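You operate a simulated robot arm through the tools that you are given. There is no shell and no other tool. Be economical: measure what you need, move in short steps, check, and stop when the job is done.

You run a simulated robot arm. Do the job below in one go: nothing can be reset, and whatever is moved stays where it is left.

TASK
Clamp the box wall and tap both lengths of edge trim home.
Fine: clamp first and leave it clamped; use the trim mallet and put it back. Set down upright: trim mallet.

It is judged by the outcome, as a careful person would: the job done as asked, and still so three seconds after it is handed in. It fails if anything else is knocked over, pushed out of place, dropped, spilled or broken.

THE ROBOT
A 6-joint arm with a two-finger gripper, on a carriage that runs on a rail from [0.02, 2.164] to [-0.002, -0.176] (x, y) and turns from -3.91 to 1.885 rad about z. Base frame: it is fixed where the carriage stands at the start and does not move with it; the origin is on the floor, on the carriage's upright axis, x ahead of it, y to its left, z up. Lengths are in m, angles in rad, forces in N, time in s.
Its first joint turns from -2.897 to 2.897 rad. Places, roughly: edge trim at the jaw [0.7, -0.3, 0.9]; edge trim at the stop [0.7, -0.2, 0.9]; trim jig lever [0.7, -0.4, 0.9]. Payload 5 kg.
Tool frame: the origin (TCP) lies between the finger pads and is the grasp point; the fingertips stand 0.03 m ahead of it; z points along the fingers, y is the line along which they close. Largest opening 0.176 m; the body of the gripper starts 0.153 m behind the TCP.
Orientation is told as [roll, pitch, yaw] about the base's x, y, z axes, in that order, counted from this pose: with the fingers straight down and closing along the base's y, the tool's x points along the base's -x, its y along +y and its z along -z.

THE INTERFACE
- The arm moves only by the tool send_rows. Its argument "rows" is a list that holds one entry, the list of rows, each a list of 7 numbers: the shift along the tool's x, y, z in units of 500 mm (1.0 is 500 mm), then the turn, a rotation vector about the tool's x, y, z in units of 120 degrees (1.0 is 120 degrees), then the finger opening in m, from 0 to 0.176. In form: [[[tx, ty, tz, ax, ay, az, gripper], ...]]. A call has 1 to 20 rows; each row is the pose to reach, as a shift and turn from the pose commanded when the call began, along the tool's axes at that moment. A call with a number of a shift or a turn outside -1 to 1 is refused whole. Each row takes 0.2 s and may step no farther than 0.05 m and 0.15 rad from the row before; otherwise, or with a gripper value out of range, the whole call is refused. A pose out of reach is approached as far as the arm can. The call stops where the force on the tool passes 40 N (or 10 N more than at its start, if that is more) or the arm is blocked; 0.2 s more then pass. The fingers move at their own pace and stop on an object; they squeeze with about 40 N. The grip force told is the motor's: it shows also when the fingers shut on nothing. Time passes only in rows, and 0.2 s behind the last, so rows that repeat a pose let the fingers close. The reply holds the time, the measured pose of the TCP, the force on the tool along the base axes, the opening and the grip force, in the units named above and with some noise, with the torque about the TCP (base axes, N m) and any sound that the robot's microphone picked up, and new pictures: "pictures" is both (left out), scene, wrist or none.
- Cameras (640 x 400 px; columns grow to the right, rows downward): "scene" is now at [0.0635, 0.1769, 1.61]; the picture's right is [-0.39, -0.92, 0.00], its down [-0.45, 0.19, -0.87] and it looks along [0.81, -0.34, -0.49] (base axes); focal length 267 px, centre (320, 200). "wrist" rides on the gripper at [0.067, -0.009, -0.184] in the tool frame; the picture's right is [0.14, 0.99, 0.00], its down [-0.92, 0.13, -0.36] and it looks along [-0.36, 0.05, 0.93] (tool axes); focal length 251 px, centre (320, 200). There is no depth. A picture from a camera that has moved, and an enlarged one, comes with that camera's place and axes in the base frame and with its lens.
- lift_body(by): slides the trunk up (or, below 0, down) by that many m; the arm and the scene camera ride with it, the base frame stays. It gives what a move gives, with no picture.
- roll_base(legs): drives the robot by 1 to 6 legs, each [ahead, left, turn to the left] in m, m and rad, along the robot's own axes; the way and the turn of a leg run together, so that a leg with both is an arc; at most 1.5 m and 3.142 rad a leg. The arm and the cameras ride along, it lands a little off, and it stops where it bumps. It keeps to its track: a leg is cut to what the track allows. It gives what a move gives, and a new picture of the scene camera.
- aim_head(pan, tilt): turns the head with the scene camera to pan (to the left, within 2.094 rad either way) and tilt (down, from -0.506 to 1.204), counted from straight ahead of the robot. It gives what a move gives, and a new picture of the scene camera.
- zoom(camera, box): a new picture of the part [left, top, right, bottom] of that camera's present view, enlarged. No time passes.
- close_job(): hands the job in; it is judged then, once.

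Go step by step. Nothing tells you exact positions but the pictures and the camera data: compare them with the known pose of the tool, close in by small moves and look again before you grip or let go. The budget is 120 turns and 260 pictures, counting those below and the enlarged ones. Unless the task says otherwise, let go and move clear before handing in, and close with one line.

The tools are called as name(argument=value, ...) on one line, values as JSON. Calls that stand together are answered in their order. send_rows: Moves the arm, as the interface text tells. Its arguments: {"type":"object","properties":{"rows":{"type":"array"},"pictures":{"type":"string","enum":["both","scene","wrist","none"]}},"required":["rows"]} The other tools are called the same way: lift_body (by) slides the trunk up or down; roll_base (legs) drives the base; aim_head (pan, tilt) turns the head that bears the scene camera; zoom (camera, box) takes an enlarged picture of a part of a camera's view; close_job () hands the job in.

At the start:

```text
t: 0.0
eef_pos: [0.6617, -0.0395, 1.2188]
ee_rot: [-0.001, 0.0, 0.0]
contact_force: [-0.6, -0.4, -0.4]
moment: [0.01, 0.01, 0.0]
opening: 0.1761
finger_force: 0.0
trunk travel left (down, up): [-0.15, 0.2]
robot x, y, heading: [-0.0041, -0.0, 0.001]
head pan, tilt: [-0.396, 0.508]
```

scene: 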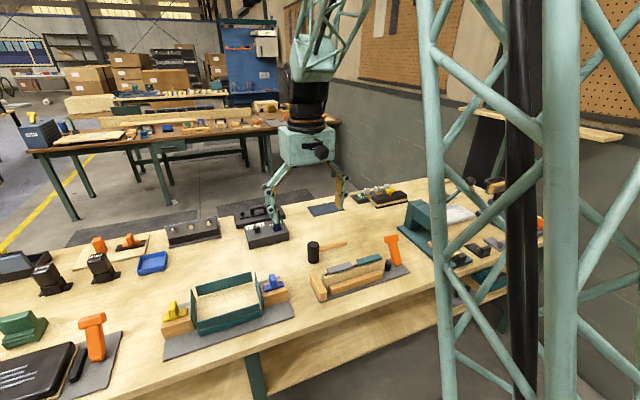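
wrist: 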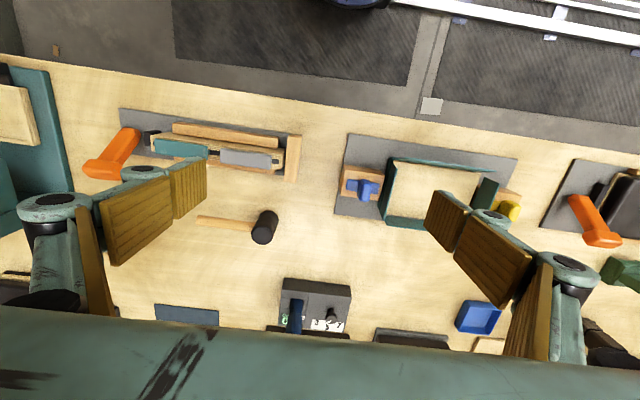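

I see a trim jig on a grey mat with an orange lever, two trim pieces (teal and grey) and a mallet with a black head in front of it. I'll zoom in on these first.

zoom(camera="scene", box=[290, 220, 430, 310])

zoom(camera="wrist", box=[70, 90, 310, 260])

```text
4.44 times, centred on (360, 265) of scene
camera zoom: at [0.0635, 0.1769, 1.61], right [-0.39, -0.92, 0.0], down [-0.45, 0.19, -0.87], along [0.81, -0.34, -0.49], focal length 1187 px, centre (142, -89)
```

zoom: 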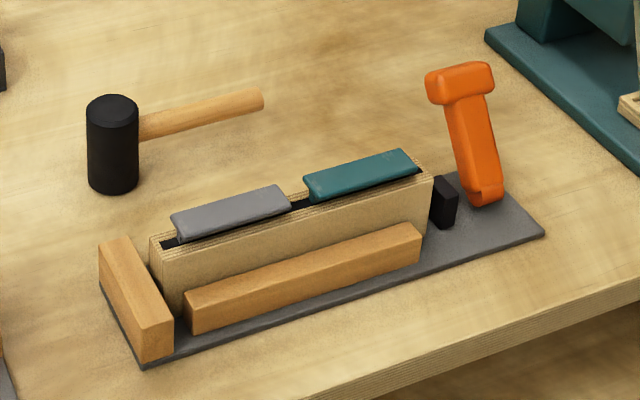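

```text
2.35 times, centred on (190, 175) of wrist
camera zoom: at [0.5952, -0.0503, 1.4022], right [-0.14, 0.99, 0.0], down [0.92, 0.13, 0.36], along [0.36, 0.05, -0.93], focal length 592 px, centre (626, 259)
```

zoom: 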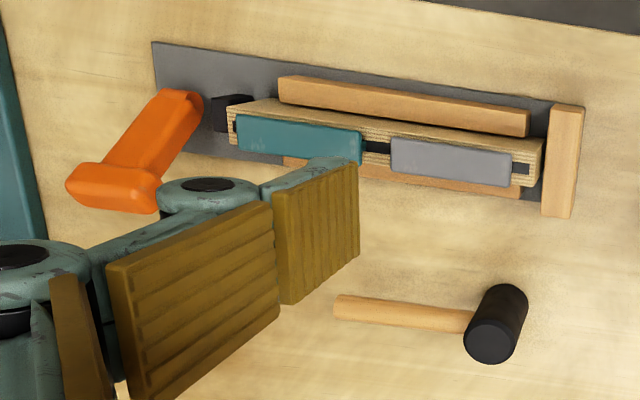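

The mallet stands on its head near (0.886, -0.138), with the handle running along -y. The trims sit at about (0.72, -0.30) and (0.72, -0.18), tops near z 0.912. The lever leans toward +x near y -0.45. I'll move closer to study the lever.

send_rows(rows=[[[0.0125, -0.0875, 0.0125, 0, 0, 0, 0.176], [0.025, -0.175, 0.025, 0, 0, 0, 0.176], [0.0375, -0.2625, 0.0375, 0, 0, 0, 0.176], [0.05, -0.35, 0.05, 0, 0, 0, 0.176], [0.0625, -0.4375, 0.0625, 0, 0, 0, 0.176], [0.075, -0.525, 0.075, 0, 0, 0, 0.176], [0.0875, -0.6125, 0.0875, 0, 0, 0, 0.176], [0.1, -0.7, 0.1, 0, 0, 0, 0.176], [0.1, -0.78, 0.1, 0, 0, 0, 0.176]]])

aim_head(pan=-0.6, tilt=0.6)

```text
t: 2.0
eef_pos: [0.6104, -0.4283, 1.1693]
ee_rot: [0.0, 0.0, -0.001]
contact_force: [-1.3, -0.5, 0.2]
moment: [-0.04, 0.0, 0.0]
opening: 0.1758
finger_force: 0.0
trunk travel left (down, up): [-0.15, 0.2]
robot x, y, heading: [-0.0016, 0.0019, -0.0]
head pan, tilt: [-0.396, 0.508]
camera scene: at [0.0635, 0.1768, 1.6099], right [-0.39, -0.92, 0.0], down [-0.45, 0.19, -0.87], along [0.81, -0.34, -0.49], focal length 267 px, centre (320, 200)
camera wrist: at [0.5441, -0.4386, 1.3539], right [-0.14, 0.99, 0.0], down [0.92, 0.13, 0.36], along [0.36, 0.05, -0.93], focal length 251 px, centre (320, 200)
```

scene: 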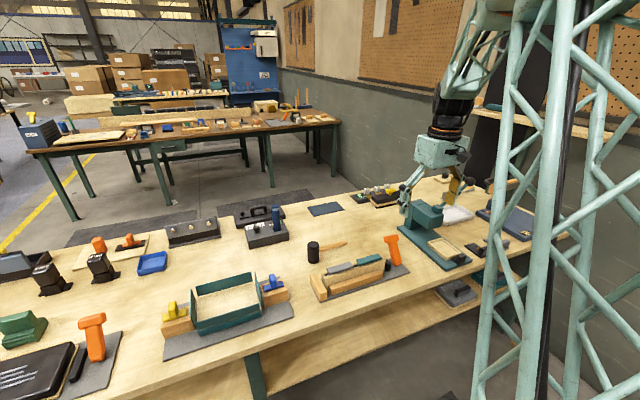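
wrist: 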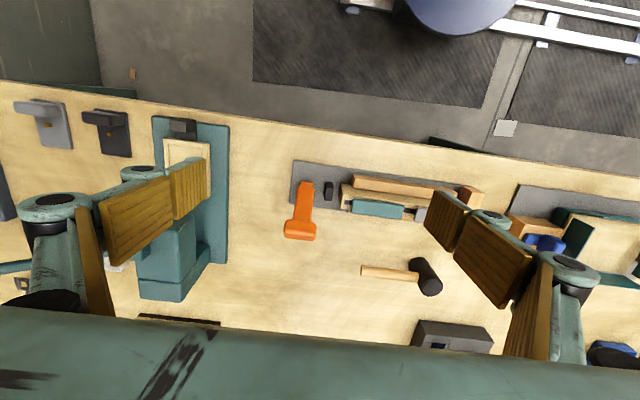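

```text
t: 2.7
eef_pos: [0.6121, -0.4266, 1.1706]
ee_rot: [-0.003, 0.001, -0.001]
contact_force: [-0.2, 1.0, 0.2]
moment: [0.0, 0.05, -0.06]
opening: 0.1759
finger_force: 0.1
trunk travel left (down, up): [-0.15, 0.2]
robot x, y, heading: [0.0015, -0.0008, 0.001]
head pan, tilt: [-0.6, 0.6]
camera scene: at [0.0527, 0.162, 1.6017], right [-0.56, -0.83, 0.0], down [-0.47, 0.32, -0.83], along [0.68, -0.47, -0.56], focal length 267 px, centre (320, 200)
```

scene: 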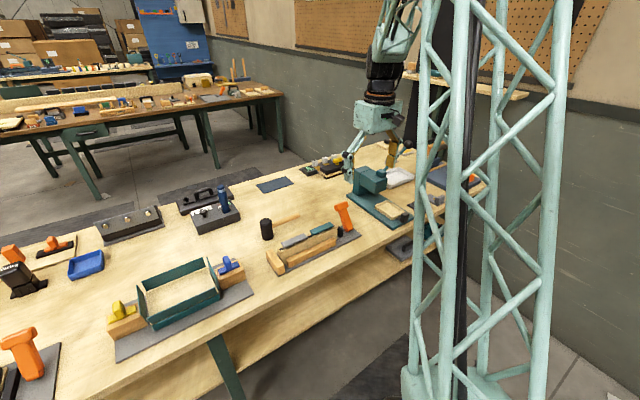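

zoom(camera="wrist", box=[270, 145, 450, 305])

zoom(camera="scene", box=[300, 195, 370, 255])

```text
2.50 times, centred on (360, 225) of wrist
camera zoom: at [0.5444, -0.4376, 1.3541], right [-0.14, 0.99, 0.0], down [0.92, 0.13, 0.36], along [0.36, 0.05, -0.93], focal length 629 px, centre (220, 138)
```

zoom: 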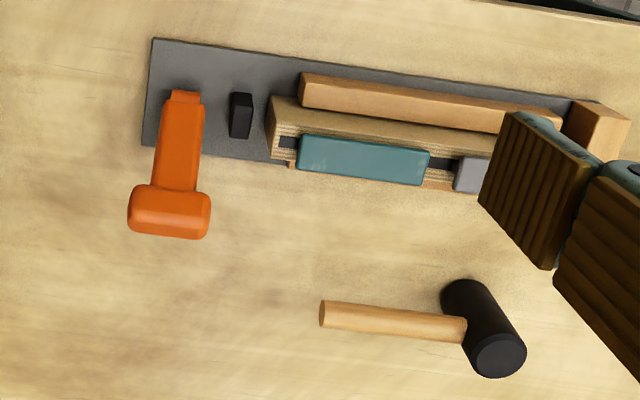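

```text
6.67 times, centred on (335, 225) of scene
camera zoom: at [0.0527, 0.162, 1.6017], right [-0.56, -0.83, 0.0], down [-0.47, 0.32, -0.83], along [0.68, -0.47, -0.56], focal length 1781 px, centre (220, 33)
```

zoom: 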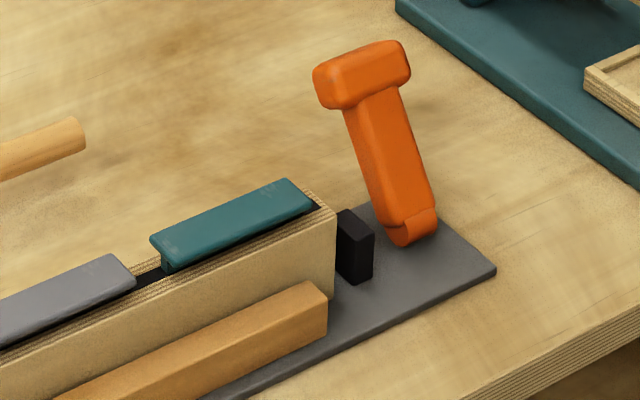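

The lever hinges about y at roughly (0.71, -0.446, 0.835), and its head is at (0.772, -0.446, 0.933), tilted toward +x. I'll bring the closed fingers down on the +x side of the head, ready to push it over toward -x.

send_rows(rows=[[[-0.08, -0.01, 0.02, 0, 0, 0, 0.1], [-0.16, -0.02, 0.05, 0, 0, 0, 0.05], [-0.24, -0.03, 0.08, 0, 0, 0, 0], [-0.32, -0.036, 0.11, 0, 0, 0, 0], [-0.4, -0.036, 0.13, 0, 0, 0, 0], [-0.446, -0.036, 0.14, 0, 0, 0, 0], [-0.446, -0.036, 0.22, 0, 0, 0, 0], [-0.446, -0.036, 0.3, 0, 0, 0, 0], [-0.446, -0.036, 0.38, 0, 0, 0, 0], [-0.446, -0.036, 0.44, 0, 0, 0, 0], [-0.446, -0.036, 0.44, 0, 0, 0, 0]]])

zoom(camera="scene", box=[280, 160, 420, 260])

```text
t: 5.1
eef_pos: [0.836, -0.4477, 0.95]
ee_rot: [-0.001, 0.0, -0.001]
contact_force: [0.8, 0.9, -0.8]
moment: [0.04, 0.03, 0.0]
opening: 0.0002
finger_force: 40.4
trunk travel left (down, up): [-0.15, 0.2]
robot x, y, heading: [0.0014, -0.0033, 0.001]
head pan, tilt: [-0.6, 0.6]
camera scene: at [0.0532, 0.1618, 1.6017], right [-0.56, -0.83, 0.0], down [-0.47, 0.32, -0.82], along [0.68, -0.47, -0.57], focal length 267 px, centre (320, 200)
camera wrist: at [0.769, -0.4585, 1.1339], right [-0.14, 0.99, 0.0], down [0.92, 0.13, 0.36], along [0.36, 0.05, -0.93], focal length 251 px, centre (320, 200)
```

scene: 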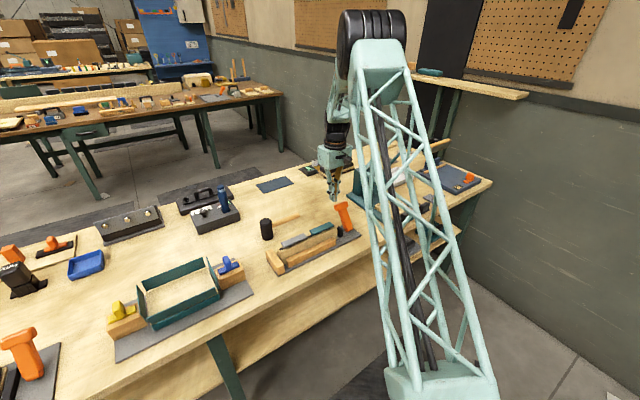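
wrist: 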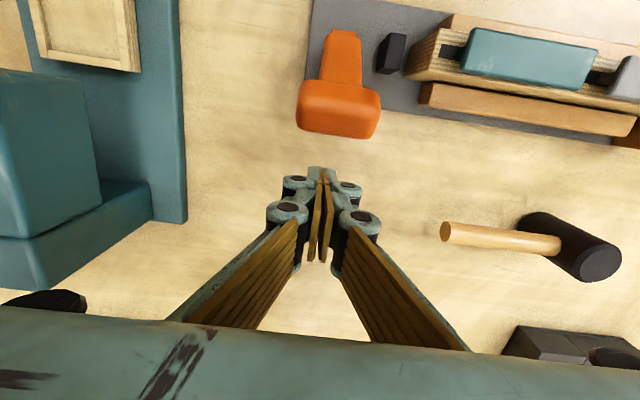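

```text
4.00 times, centred on (350, 210) of scene
camera zoom: at [0.0532, 0.1618, 1.6017], right [-0.56, -0.83, 0.0], down [-0.47, 0.32, -0.82], along [0.68, -0.47, -0.57], focal length 1068 px, centre (200, 160)
```

zoom: 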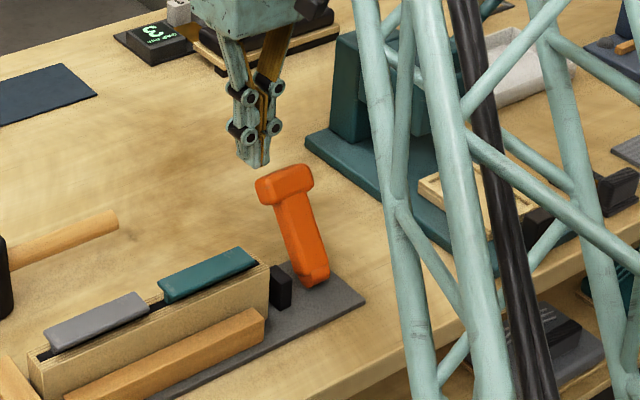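

The fingers are in line with the lever head on its far side. I'll push toward -x in small steps.

send_rows(rows=[[[0.02, 0.004, 0, 0, 0, 0, 0], [0.04, 0.004, 0, 0, 0, 0, 0], [0.06, 0.004, 0, 0, 0, 0, 0], [0.08, 0.004, 0, 0, 0, 0, 0], [0.1, 0.004, 0, 0, 0, 0, 0], [0.12, 0.004, 0, 0, 0, 0, 0], [0.14, 0.004, 0, 0, 0, 0, 0], [0.16, 0.004, 0, 0, 0, 0, 0]]], pictures="wrist")

zoom(camera="scene", box=[280, 160, 420, 260])

```text
t: 6.9
eef_pos: [0.7553, -0.4449, 0.9474]
ee_rot: [0.001, 0.0, 0.001]
contact_force: [0.4, 0.0, -0.1]
moment: [-0.01, 0.04, 0.01]
opening: 0.0
finger_force: 45.1
trunk travel left (down, up): [-0.15, 0.2]
robot x, y, heading: [0.0014, 0.0021, 0.002]
head pan, tilt: [-0.6, 0.6]
camera wrist: at [0.6877, -0.455, 1.1324], right [-0.14, 0.99, 0.0], down [0.92, 0.13, 0.36], along [0.36, 0.05, -0.93], focal length 251 px, centre (320, 200)
```

wrist: 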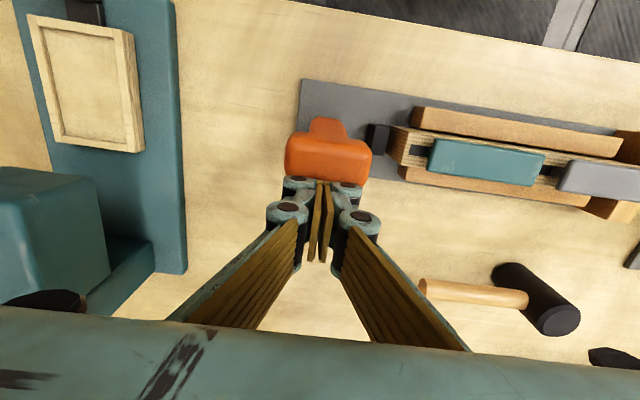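

```text
4.00 times, centred on (350, 210) of scene
camera zoom: at [0.0529, 0.162, 1.6017], right [-0.56, -0.83, 0.0], down [-0.47, 0.32, -0.83], along [0.68, -0.47, -0.56], focal length 1068 px, centre (200, 160)
```

zoom: 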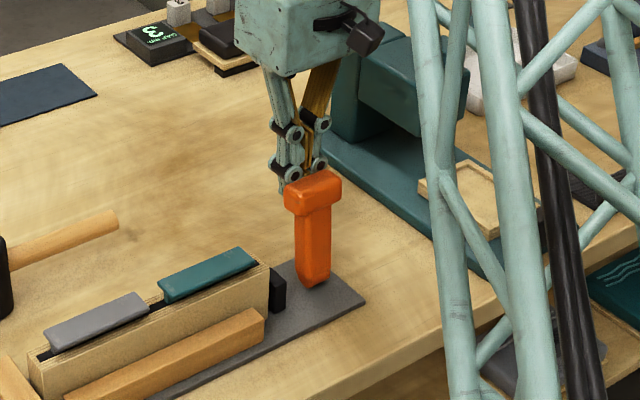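

The lever swings freely toward me and the jaw is closing. I'll keep pushing.

send_rows(rows=[[[0.02, 0, 0, 0, 0, 0, 0], [0.04, 0, 0, 0, 0, 0, 0], [0.06, 0, 0.005, 0, 0, 0, 0], [0.08, 0, 0.01, 0, 0, 0, 0], [0.1, 0, 0.02, 0, 0, 0, 0], [0.12, 0, 0.03, 0, 0, 0, 0]]], pictures="wrist")

zoom(camera="scene", box=[280, 160, 420, 260])

```text
t: 8.3
eef_pos: [0.6977, -0.4459, 0.9349]
ee_rot: [-0.003, -0.005, 0.001]
contact_force: [19.3, 0.4, 11.9]
moment: [0.1, -0.36, -0.03]
opening: 0.0
finger_force: 45.0
trunk travel left (down, up): [-0.15, 0.2]
robot x, y, heading: [0.0006, -0.0036, 0.005]
head pan, tilt: [-0.6, 0.6]
camera wrist: at [0.6307, -0.4551, 1.1184], right [-0.14, 0.99, 0.0], down [0.92, 0.13, 0.37], along [0.36, 0.05, -0.93], focal length 251 px, centre (320, 200)
```

wrist: 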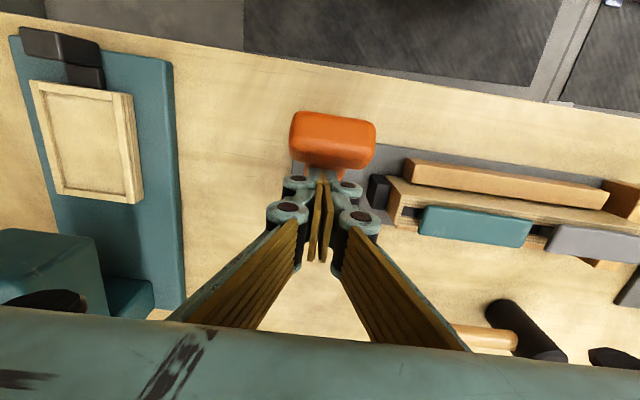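

```text
4.00 times, centred on (350, 210) of scene
camera zoom: at [0.0529, 0.1623, 1.6018], right [-0.56, -0.83, 0.0], down [-0.47, 0.32, -0.82], along [0.68, -0.47, -0.57], focal length 1068 px, centre (200, 160)
```

zoom: 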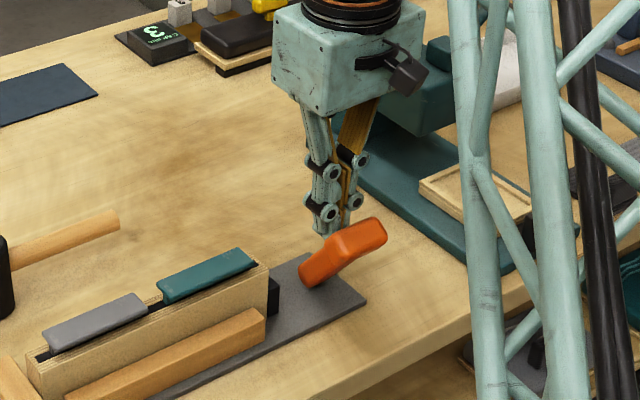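

The lever is now leaning well toward me, and I feel about 20 N of resistance. I'll back the fingers off and check where it stays.

send_rows(rows=[[[-0.05, 0, 0, 0, 0, 0, 0], [-0.06, 0, -0.1, 0, 0, 0, 0], [-0.06, 0, -0.2, 0, 0, 0, 0], [0.03, 0, -0.24, 0, 0, 0, 0]]], pictures="wrist")

zoom(camera="scene", box=[280, 160, 420, 260])

zoom(camera="wrist", box=[260, 60, 500, 240])

```text
refused: row 2 steps farther than a row can; nothing moved
```

```text
4.00 times, centred on (350, 210) of scene
camera zoom: at [0.0529, 0.1623, 1.6018], right [-0.56, -0.83, 0.0], down [-0.47, 0.32, -0.82], along [0.68, -0.47, -0.57], focal length 1068 px, centre (200, 160)
```

zoom: 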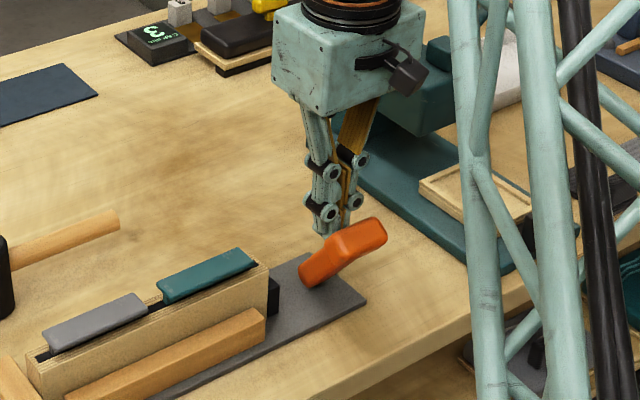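

```text
2.22 times, centred on (380, 150) of wrist
camera zoom: at [0.6307, -0.4551, 1.1184], right [-0.14, 0.99, 0.0], down [0.92, 0.13, 0.37], along [0.36, 0.05, -0.93], focal length 559 px, centre (187, 311)
```

zoom: 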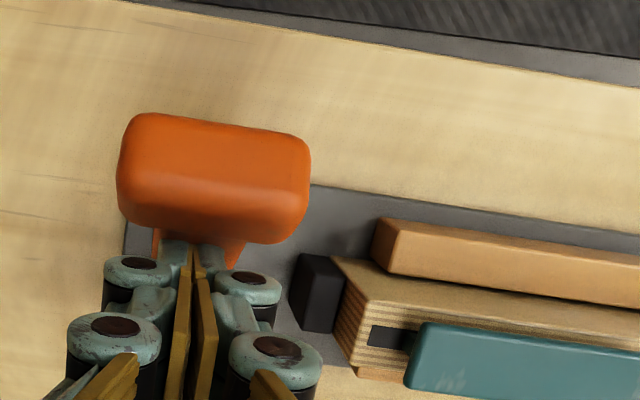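

send_rows(rows=[[[-0.05, 0, -0.02, 0, 0, 0, 0], [-0.06, 0, -0.1, 0, 0, 0, 0], [-0.06, 0, -0.18, 0, 0, 0, 0], [0.02, 0, -0.2, 0, 0, 0, 0]]], pictures="wrist")

zoom(camera="scene", box=[280, 160, 420, 260])

zoom(camera="wrist", box=[260, 100, 500, 250])

```text
t: 9.3
eef_pos: [0.6858, -0.4442, 1.0337]
ee_rot: [0.001, 0.0, 0.001]
contact_force: [0.7, 1.3, -0.9]
moment: [-0.07, 0.21, -0.01]
opening: 0.0
finger_force: 45.2
trunk travel left (down, up): [-0.15, 0.2]
robot x, y, heading: [-0.0, 0.0013, 0.004]
head pan, tilt: [-0.6, 0.6]
camera wrist: at [0.6189, -0.454, 1.2182], right [-0.14, 0.99, 0.0], down [0.92, 0.13, 0.36], along [0.36, 0.05, -0.93], focal length 251 px, centre (320, 200)
```

wrist: 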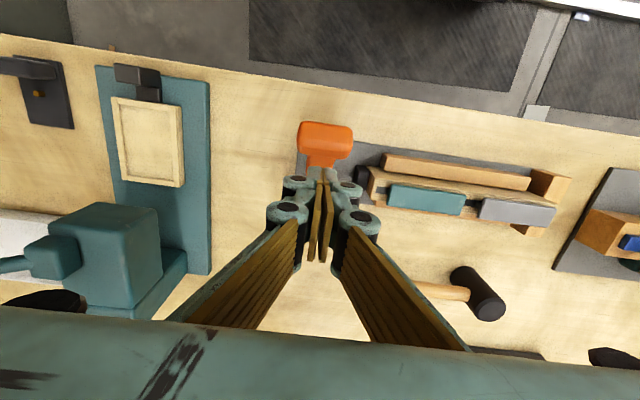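

```text
4.00 times, centred on (350, 210) of scene
camera zoom: at [0.0536, 0.1621, 1.6017], right [-0.56, -0.83, 0.0], down [-0.47, 0.32, -0.82], along [0.68, -0.47, -0.57], focal length 1068 px, centre (200, 160)
```

zoom: 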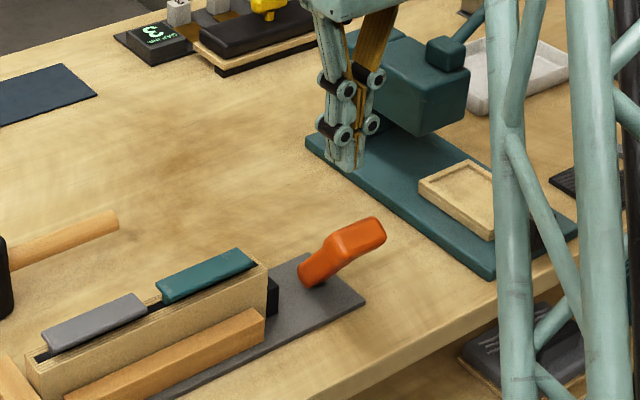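

```text
2.67 times, centred on (380, 175) of wrist
camera zoom: at [0.6189, -0.454, 1.2182], right [-0.14, 0.99, 0.0], down [0.92, 0.13, 0.36], along [0.36, 0.05, -0.93], focal length 670 px, centre (160, 267)
```

zoom: 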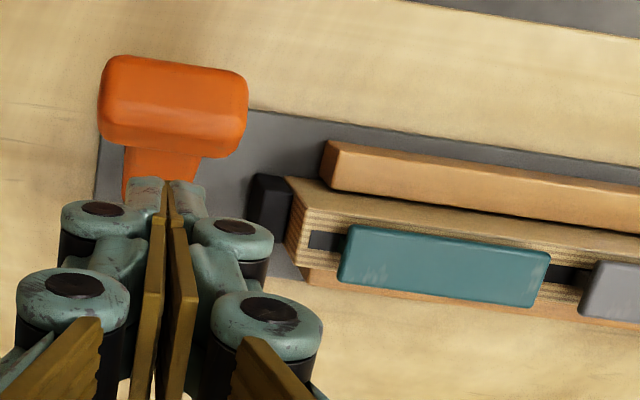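

The lever stays over and the jaw now appears to touch the wall end. I'll push once more, firmly, to confirm it's at its stop.

send_rows(rows=[[[-0.06, 0, 0.01, 0, 0, 0, 0], [-0.06, 0, 0.1, 0, 0, 0, 0], [-0.06, 0, 0.18, 0, 0, 0, 0], [-0.04, 0, 0.195, 0, 0, 0, 0], [-0.025, 0, 0.195, 0, 0, 0, 0], [-0.015, 0, 0.195, 0, 0, 0, 0], [-0.005, 0, 0.195, 0, 0, 0, 0], [0.005, 0, 0.195, 0, 0, 0, 0], [0.015, 0, 0.195, 0, 0, 0, 0]]], pictures="wrist")

zoom(camera="scene", box=[280, 160, 420, 260])

zoom(camera="wrist", box=[260, 100, 500, 250])

```text
t: 10.9
eef_pos: [0.6964, -0.4451, 0.939]
ee_rot: [-0.007, -0.01, 0.001]
contact_force: [4.9, -0.2, 9.1]
moment: [0.0, 0.08, -0.02]
opening: 0.0001
finger_force: 44.8
trunk travel left (down, up): [-0.15, 0.2]
robot x, y, heading: [-0.0001, 0.0019, 0.003]
head pan, tilt: [-0.6, 0.6]
stopped in row 7: the force on the tool passed its limit (the readings are from after the stop); the commanded pose is now the measured one
camera wrist: at [0.6271, -0.4552, 1.1222], right [-0.14, 0.99, -0.01], down [0.92, 0.13, 0.37], along [0.37, 0.04, -0.93], focal length 251 px, centre (320, 200)
```

wrist: 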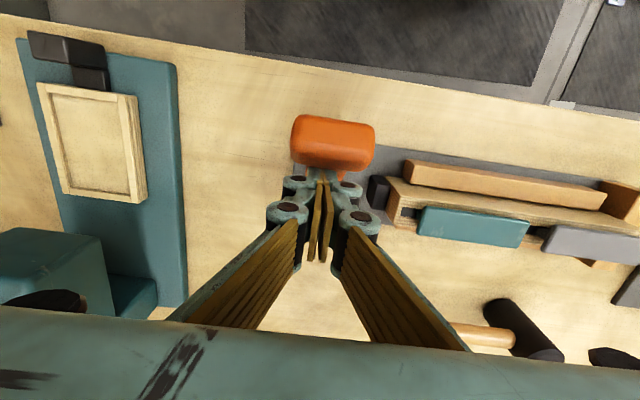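

```text
4.00 times, centred on (350, 210) of scene
camera zoom: at [0.0525, 0.1623, 1.6017], right [-0.56, -0.83, 0.0], down [-0.47, 0.32, -0.83], along [0.68, -0.46, -0.56], focal length 1068 px, centre (200, 160)
```

zoom: 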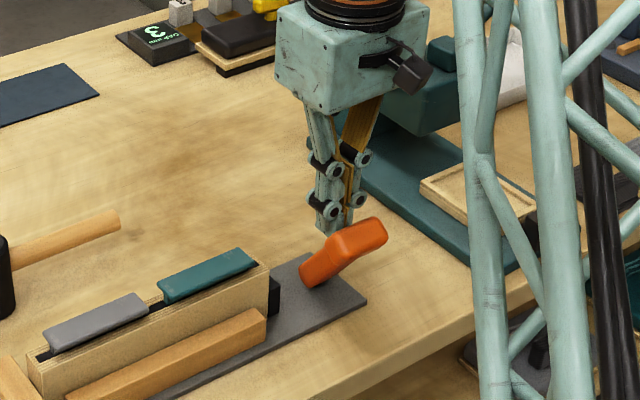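

```text
2.67 times, centred on (380, 175) of wrist
camera zoom: at [0.6271, -0.4552, 1.1222], right [-0.14, 0.99, -0.01], down [0.92, 0.13, 0.37], along [0.37, 0.04, -0.93], focal length 670 px, centre (160, 267)
```

zoom: 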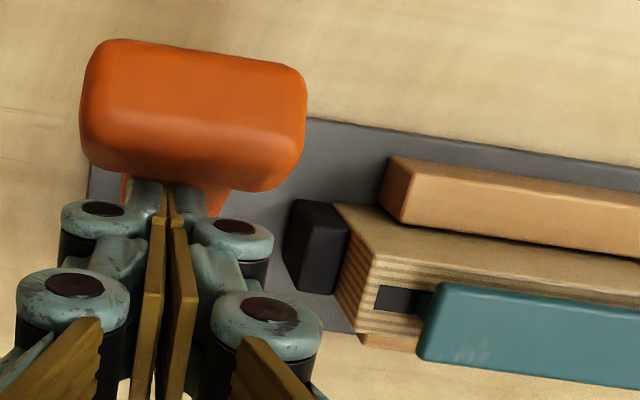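

The lever is against its hard stop with the jaw on the wall, so the wall is clamped. Now I'll rise and go over the mallet head with the gripper turned 90°, so the fingers can close along x around the head and let me tap straight down its axis.

send_rows(rows=[[[-0.02, 0, -0.05, 0, 0, 0, 0], [-0.02, 0, -0.14, 0, 0, 0, 0], [-0.02, 0, -0.23, 0, 0, 0, 0], [-0.02, 0, -0.32, 0, 0, 0, 0.02], [-0.0527, 0.0558, -0.3236, 0, 0, -0.0682, 0.04], [-0.0855, 0.1116, -0.3273, 0, 0, -0.1364, 0.06], [-0.1182, 0.1675, -0.3309, 0, 0, -0.2045, 0.08], [-0.1509, 0.2233, -0.3345, 0, 0, -0.2727, 0.1], [-0.1836, 0.2791, -0.3382, 0, 0, -0.3409, 0.12], [-0.2164, 0.3349, -0.3418, 0, 0, -0.4091, 0.12], [-0.2491, 0.3907, -0.3455, 0, 0, -0.4773, 0.12], [-0.2818, 0.4465, -0.3491, 0, 0, -0.5455, 0.12], [-0.3145, 0.5024, -0.3527, 0, 0, -0.6136, 0.12], [-0.3473, 0.5582, -0.3564, 0, 0, -0.6818, 0.12], [-0.38, 0.614, -0.36, 0, 0, -0.75, 0.12], [-0.38, 0.614, -0.36, 0, 0, -0.75, 0.12]]])

aim_head(pan=-0.4, tilt=0.6)

```text
t: 14.3
eef_pos: [0.8833, -0.1364, 1.117]
ee_rot: [-0.009, 0.004, 1.575]
contact_force: [1.1, 0.9, -0.1]
moment: [-0.12, 0.11, -0.02]
opening: 0.12
finger_force: 0.1
trunk travel left (down, up): [-0.15, 0.2]
robot x, y, heading: [0.0015, 0.0003, 0.006]
head pan, tilt: [-0.6, 0.6]
camera scene: at [0.0527, 0.1623, 1.6016], right [-0.56, -0.83, 0.0], down [-0.47, 0.32, -0.83], along [0.68, -0.47, -0.56], focal length 267 px, centre (320, 200)
camera wrist: at [0.8904, -0.2041, 1.3024], right [-0.99, -0.14, -0.01], down [-0.14, 0.92, 0.36], along [-0.04, 0.35, -0.93], focal length 251 px, centre (320, 200)
```

scene: 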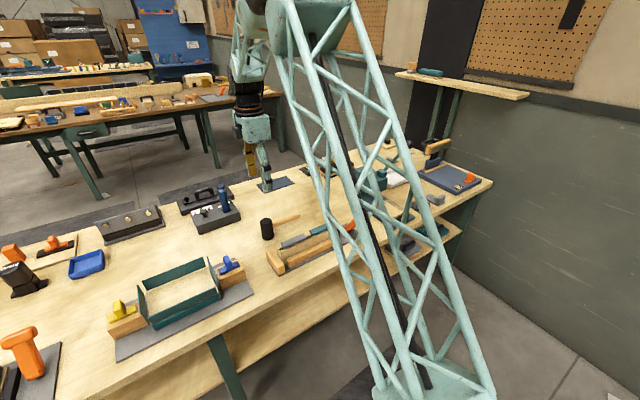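
wrist: 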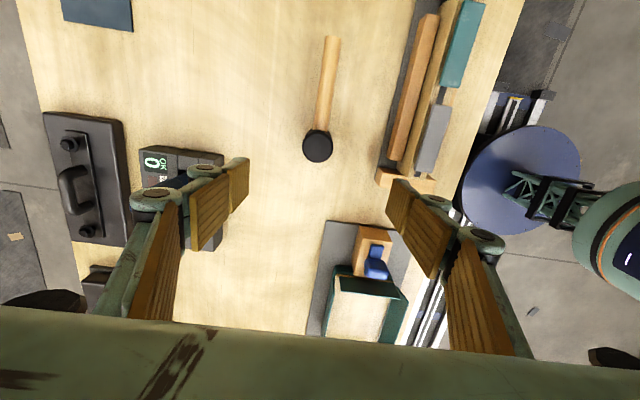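

```text
t: 15.1
eef_pos: [0.8824, -0.1377, 1.1187]
ee_rot: [-0.009, 0.006, 1.572]
contact_force: [0.1, 1.0, 0.2]
moment: [0.02, 0.0, 0.02]
opening: 0.1199
finger_force: 0.0
trunk travel left (down, up): [-0.15, 0.2]
robot x, y, heading: [-0.0006, -0.0012, 0.005]
head pan, tilt: [-0.4, 0.6]
camera scene: at [0.0607, 0.1776, 1.6017], right [-0.39, -0.92, 0.0], down [-0.52, 0.22, -0.83], along [0.76, -0.32, -0.56], focal length 267 px, centre (320, 200)
```

scene: 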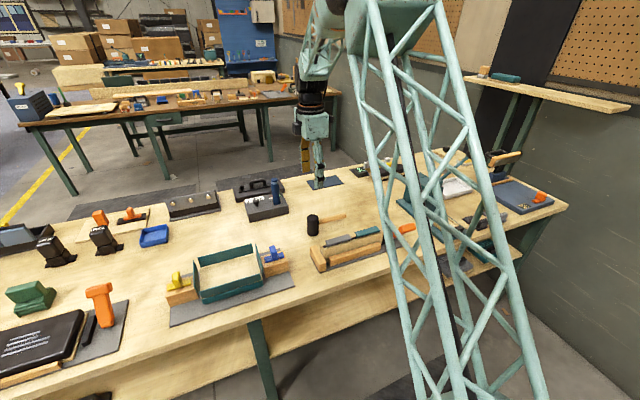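

zoom(camera="wrist", box=[260, 20, 380, 170])

zoom(camera="scene", box=[290, 190, 410, 280])

```text
2.67 times, centred on (320, 95) of wrist
camera zoom: at [0.8899, -0.2045, 1.3025], right [-0.99, -0.14, -0.01], down [-0.13, 0.92, 0.36], along [-0.04, 0.35, -0.93], focal length 670 px, centre (320, 480)
```

zoom: 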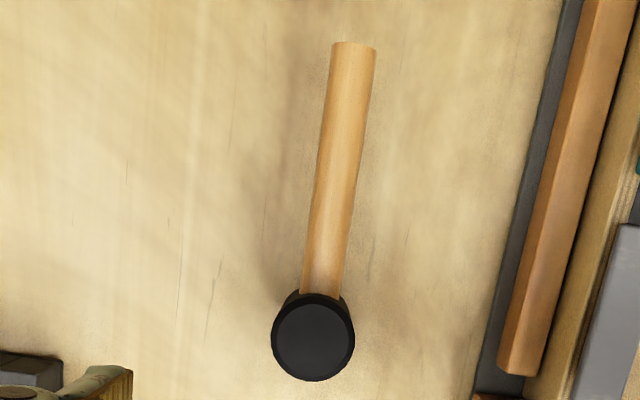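

```text
4.44 times, centred on (350, 235) of scene
camera zoom: at [0.0607, 0.1776, 1.6017], right [-0.39, -0.92, 0.0], down [-0.52, 0.22, -0.83], along [0.76, -0.32, -0.56], focal length 1187 px, centre (187, 44)
```

zoom: 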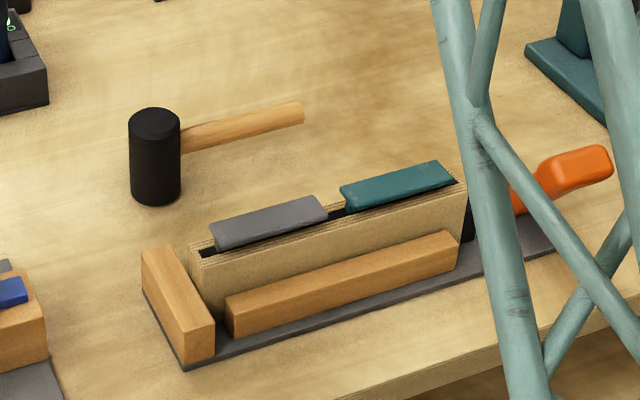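

The mallet head centre is about (0.887, -0.140), upright, with its top near z 0.915. I'll descend around the head with the fingers open.

send_rows(rows=[[[0.005, -0.008, 0.08, 0.0029, -0.0043, 0, 0.12], [0.005, -0.008, 0.17, 0.0029, -0.0043, 0, 0.12], [0.005, -0.008, 0.26, 0.0029, -0.0043, 0, 0.11], [0.005, -0.008, 0.34, 0.0029, -0.0043, 0, 0.1], [0.005, -0.008, 0.41, 0.0029, -0.0043, 0, 0.09], [0.005, -0.008, 0.46, 0.0029, -0.0043, 0, 0.08], [0.005, -0.008, 0.46, 0.0029, -0.0043, 0, 0.08]]])

zoom(camera="scene", box=[270, 170, 410, 280])

```text
t: 16.7
eef_pos: [0.8897, -0.1403, 0.8878]
ee_rot: [-0.017, -0.001, 1.573]
contact_force: [0.6, -0.5, -0.7]
moment: [0.01, 0.07, 0.01]
opening: 0.0802
finger_force: 0.2
trunk travel left (down, up): [-0.15, 0.2]
robot x, y, heading: [0.001, 0.0028, 0.0]
head pan, tilt: [-0.4, 0.6]
camera scene: at [0.0614, 0.1776, 1.6017], right [-0.39, -0.92, 0.0], down [-0.52, 0.22, -0.82], along [0.76, -0.32, -0.57], focal length 267 px, centre (320, 200)
camera wrist: at [0.8954, -0.2096, 1.0703], right [-0.99, -0.14, -0.02], down [-0.14, 0.92, 0.36], along [-0.04, 0.36, -0.93], focal length 251 px, centre (320, 200)
```

scene: 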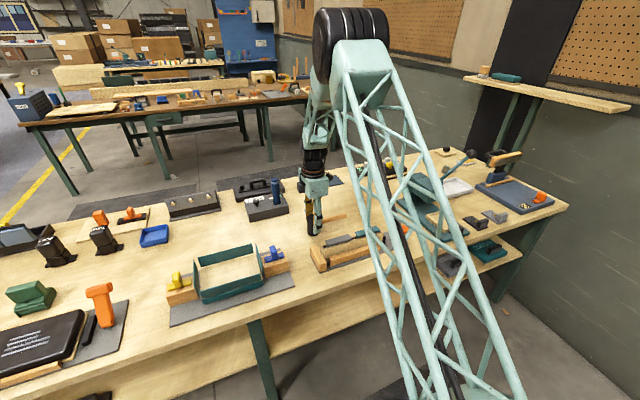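
wrist: 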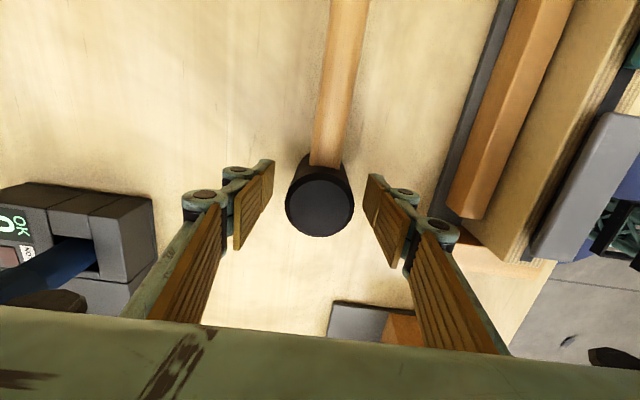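

```text
3.64 times, centred on (340, 225) of scene
camera zoom: at [0.0614, 0.1776, 1.6017], right [-0.39, -0.92, 0.0], down [-0.52, 0.22, -0.82], along [0.76, -0.32, -0.57], focal length 971 px, centre (247, 109)
```

zoom: 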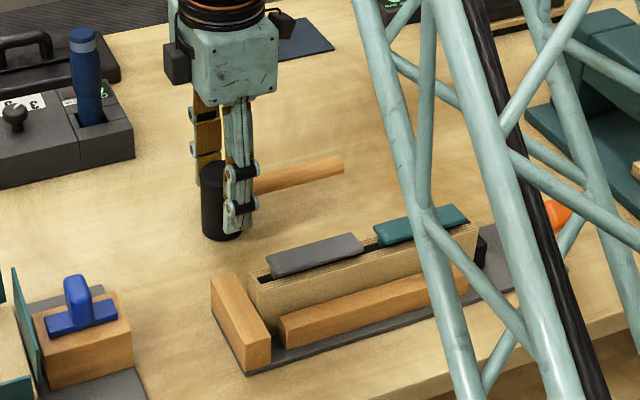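

The fingers straddle the head, which is well centred. I'll level the small tilt and close.

send_rows(rows=[[[0.004, 0, 0, 0, 0.0081, 0, 0.08], [0.004, 0, 0, 0, 0.0081, 0, 0.05], [0.004, 0, 0, 0, 0.0081, 0, 0.02], [0.004, 0, 0, 0, 0.0081, 0, 0.02], [0.004, 0, 0, 0, 0.0081, 0, 0.02]]], pictures="wrist")

```text
t: 17.9
eef_pos: [0.8881, -0.1429, 0.8871]
ee_rot: [-0.015, 0.013, 1.573]
contact_force: [-3.0, -0.1, 1.8]
moment: [0.0, 0.11, -0.03]
opening: 0.049
finger_force: 40.9
trunk travel left (down, up): [-0.15, 0.2]
robot x, y, heading: [-0.0009, 0.0021, 0.002]
head pan, tilt: [-0.4, 0.6]
camera wrist: at [0.8951, -0.2086, 1.0722], right [-0.99, -0.14, -0.01], down [-0.14, 0.93, 0.35], along [-0.04, 0.35, -0.94], focal length 251 px, centre (320, 200)
```

wrist: 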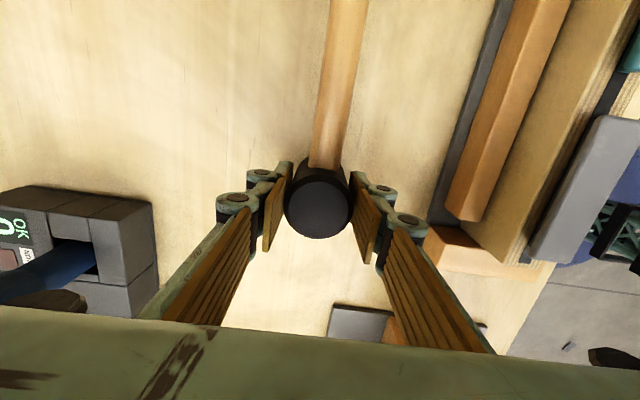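

The head is gripped (opening 0.049). I'll lift it and carry it over the grey trim at about (0.721, -0.181).

send_rows(rows=[[[0, 0, -0.03, 0, 0, 0, 0.02], [0, 0, -0.1, 0, 0, 0, 0.02], [0, 0, -0.18, 0, 0, 0, 0.02], [0, 0, -0.26, 0, 0, 0, 0.02], [0.02, 0.08, -0.27, 0, 0, 0, 0.02], [0.04, 0.16, -0.27, 0, 0, 0, 0.02], [0.06, 0.24, -0.27, 0, 0, 0, 0.02], [0.076, 0.334, -0.27, 0, 0, 0, 0.02], [0.076, 0.334, -0.27, 0, 0, 0, 0.02]]])

zoom(camera="scene", box=[270, 170, 410, 280])

zoom(camera="wrist", box=[240, 60, 440, 240])

```text
t: 19.9
eef_pos: [0.7165, -0.1819, 1.0227]
ee_rot: [-0.017, 0.012, 1.571]
contact_force: [-1.6, -0.6, 1.7]
moment: [0.07, -0.21, -0.01]
opening: 0.0199
finger_force: 0.0
trunk travel left (down, up): [-0.15, 0.2]
robot x, y, heading: [0.0016, -0.0026, 0.0]
head pan, tilt: [-0.4, 0.6]
camera scene: at [0.0593, 0.1776, 1.6018], right [-0.39, -0.92, 0.0], down [-0.52, 0.22, -0.83], along [0.76, -0.32, -0.56], focal length 267 px, centre (320, 200)
camera wrist: at [0.7232, -0.2468, 1.2073], right [-0.99, -0.14, -0.01], down [-0.14, 0.93, 0.35], along [-0.03, 0.35, -0.94], focal length 251 px, centre (320, 200)
```

scene: 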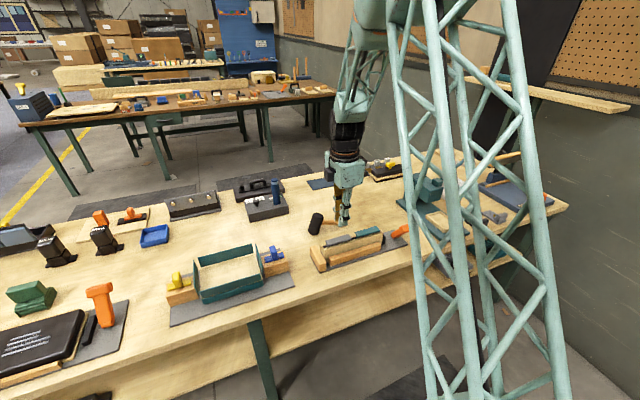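
wrist: 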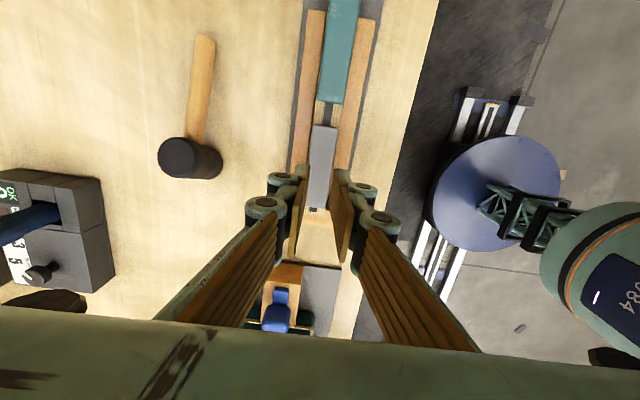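

```text
3.64 times, centred on (340, 225) of scene
camera zoom: at [0.0593, 0.1776, 1.6018], right [-0.39, -0.92, 0.0], down [-0.52, 0.22, -0.83], along [0.76, -0.32, -0.56], focal length 971 px, centre (247, 109)
```

zoom: 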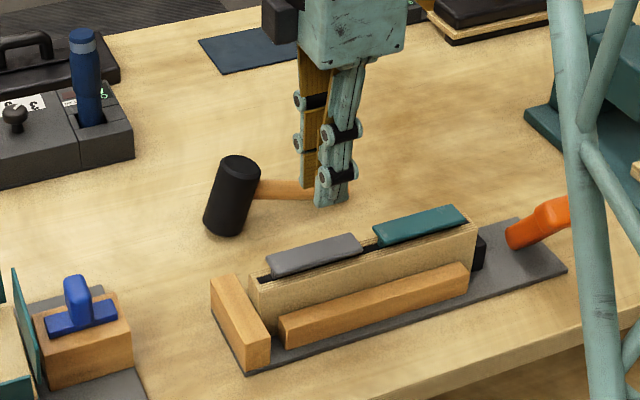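

```text
2.22 times, centred on (340, 150) of wrist
camera zoom: at [0.7232, -0.2468, 1.2073], right [-0.99, -0.14, -0.01], down [-0.14, 0.93, 0.35], along [-0.03, 0.35, -0.94], focal length 559 px, centre (276, 311)
```

zoom: 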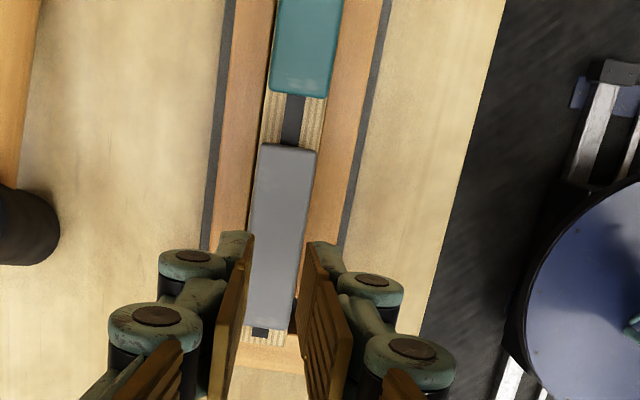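

The mallet slipped out on lifting and now seems tilted, resting on its handle. I'll raise clear and look carefully.

send_rows(rows=[[[0, 0, -0.08, 0, 0, 0, 0.03], [0.03, -0.05, -0.14, 0, 0, 0, 0.06], [0.06, -0.13, -0.16, 0, 0, 0, 0.09], [0.1, -0.2, -0.18, 0, 0, 0, 0.1], [0.1, -0.26, -0.2, 0, 0, 0, 0.1], [0.1, -0.26, -0.2, 0, 0, 0, 0.1]]], pictures="wrist")

zoom(camera="scene", box=[290, 190, 390, 270])

zoom(camera="wrist", box=[220, 0, 420, 170])

```text
t: 21.3
eef_pos: [0.8496, -0.2288, 1.1219]
ee_rot: [-0.016, 0.011, 1.573]
contact_force: [1.2, 0.5, -0.5]
moment: [-0.04, 0.09, -0.01]
opening: 0.1002
finger_force: 0.1
trunk travel left (down, up): [-0.15, 0.2]
robot x, y, heading: [-0.0034, 0.0016, 0.002]
head pan, tilt: [-0.4, 0.6]
camera wrist: at [0.8562, -0.2934, 1.3072], right [-0.99, -0.14, -0.01], down [-0.14, 0.93, 0.35], along [-0.04, 0.35, -0.94], focal length 251 px, centre (320, 200)
```

wrist: 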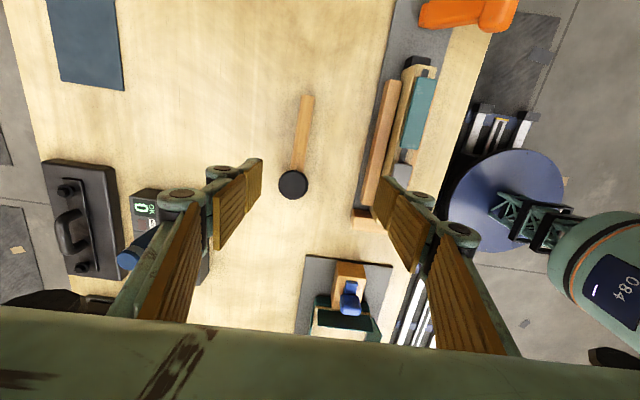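

```text
5.00 times, centred on (340, 230) of scene
camera zoom: at [0.0613, 0.1777, 1.6016], right [-0.39, -0.92, 0.0], down [-0.52, 0.22, -0.82], along [0.76, -0.32, -0.57], focal length 1336 px, centre (220, 50)
```

zoom: 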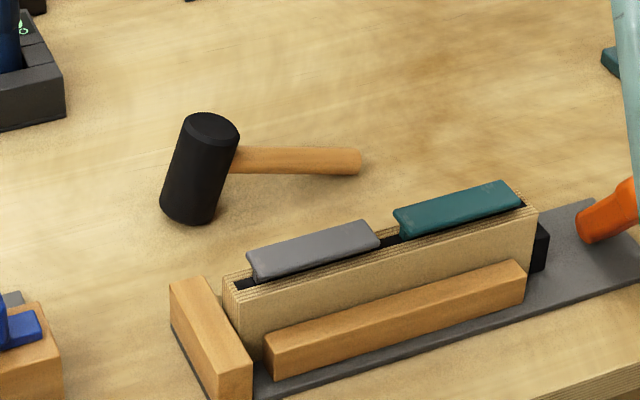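

```text
2.35 times, centred on (320, 85) of wrist
camera zoom: at [0.8562, -0.2934, 1.3072], right [-0.99, -0.14, -0.01], down [-0.14, 0.93, 0.35], along [-0.04, 0.35, -0.94], focal length 592 px, centre (320, 471)
```

zoom: 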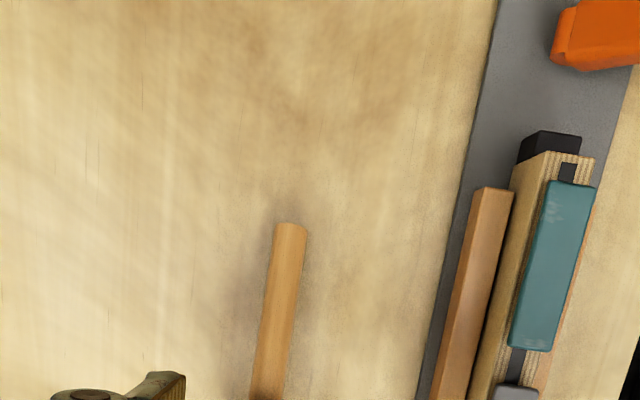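

The mallet rests on its handle tip, tilted about 14° about x; the handle tip is at (0.886, -0.303). I'll grip the handle right next to the head with the gripper tilted to match, then straighten up afterwards. First the pre-grasp pose.

send_rows(rows=[[[-0.004, -0.019, 0.07, -0.002, -0.032, 0, 0.09], [-0.009, -0.038, 0.14, -0.004, -0.063, 0, 0.08], [-0.014, -0.057, 0.21, -0.006, -0.095, 0, 0.07], [-0.018, -0.075, 0.28, -0.0076, -0.1247, 0, 0.07], [-0.018, -0.075, 0.28, -0.0076, -0.1247, 0, 0.07]]], pictures="wrist")

zoom(camera="scene", box=[290, 180, 390, 260])

```text
t: 22.5
eef_pos: [0.8888, -0.2202, 0.9837]
ee_rot: [0.002, -0.249, 1.574]
contact_force: [0.4, -0.3, -1.1]
moment: [0.15, 0.18, 0.03]
opening: 0.0701
finger_force: 0.0
trunk travel left (down, up): [-0.15, 0.2]
robot x, y, heading: [-0.0015, 0.0006, -0.0]
head pan, tilt: [-0.4, 0.6]
camera wrist: at [0.8988, -0.3313, 1.1453], right [-0.99, -0.14, -0.03], down [-0.13, 0.8, 0.58], along [-0.05, 0.58, -0.81], focal length 251 px, centre (320, 200)
```

wrist: 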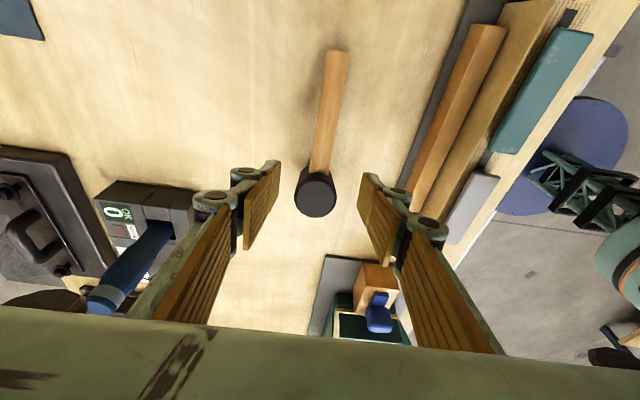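

```text
5.00 times, centred on (340, 220) of scene
camera zoom: at [0.0622, 0.1772, 1.6017], right [-0.39, -0.92, 0.0], down [-0.52, 0.22, -0.82], along [0.76, -0.32, -0.57], focal length 1336 px, centre (220, 100)
```

zoom: 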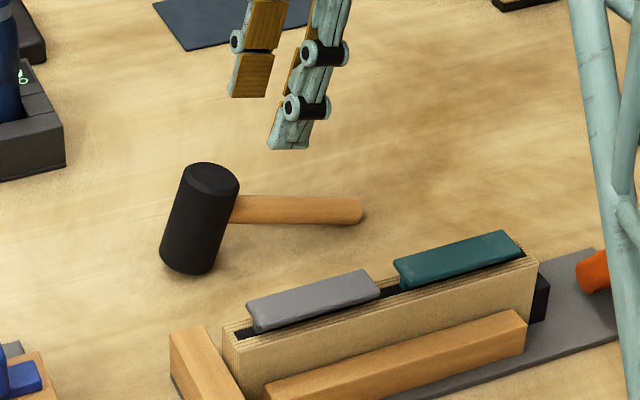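

Aligned. I'll descend along the tilted axis onto the handle.

send_rows(rows=[[[0.006, 0.002, 0.08, 0, 0, 0, 0.07], [0.006, 0.002, 0.16, 0, 0, 0, 0.07], [0.006, 0.002, 0.22, 0, 0, 0, 0.06], [0.006, 0.002, 0.243, 0, 0, 0, 0.05], [0.006, 0.002, 0.243, 0, 0, 0, 0.05]]], pictures="wrist")

zoom(camera="scene", box=[290, 180, 390, 260])

zoom(camera="wrist", box=[220, 100, 420, 280])

```text
t: 23.7
eef_pos: [0.8863, -0.1934, 0.8662]
ee_rot: [0.001, -0.249, 1.575]
contact_force: [0.7, 0.0, 0.2]
moment: [-0.01, 0.03, 0.01]
opening: 0.0501
finger_force: 0.0
trunk travel left (down, up): [-0.15, 0.2]
robot x, y, heading: [0.0004, 0.0014, 0.002]
head pan, tilt: [-0.4, 0.6]
camera wrist: at [0.8962, -0.3036, 1.0282], right [-0.99, -0.14, -0.03], down [-0.13, 0.81, 0.58], along [-0.05, 0.58, -0.82], focal length 251 px, centre (320, 200)
```

wrist: 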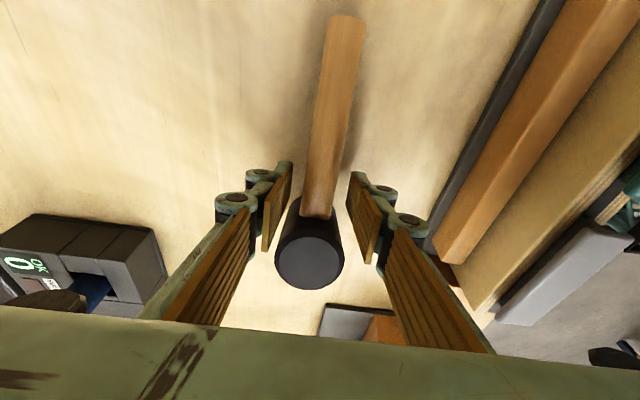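

```text
5.00 times, centred on (340, 220) of scene
camera zoom: at [0.061, 0.1776, 1.6017], right [-0.39, -0.92, 0.0], down [-0.52, 0.22, -0.83], along [0.76, -0.32, -0.57], focal length 1336 px, centre (220, 100)
```

zoom: 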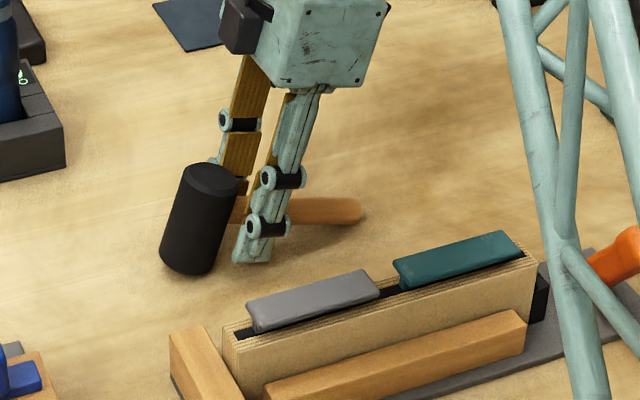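

```text
2.22 times, centred on (320, 190) of wrist
camera zoom: at [0.8962, -0.3036, 1.0282], right [-0.99, -0.14, -0.03], down [-0.13, 0.81, 0.58], along [-0.05, 0.58, -0.82], focal length 559 px, centre (320, 222)
```

zoom: 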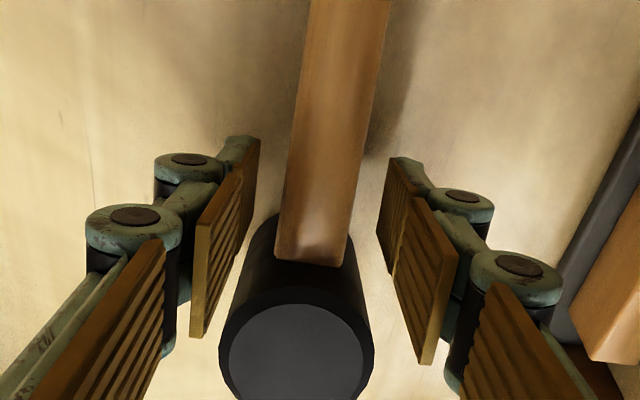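

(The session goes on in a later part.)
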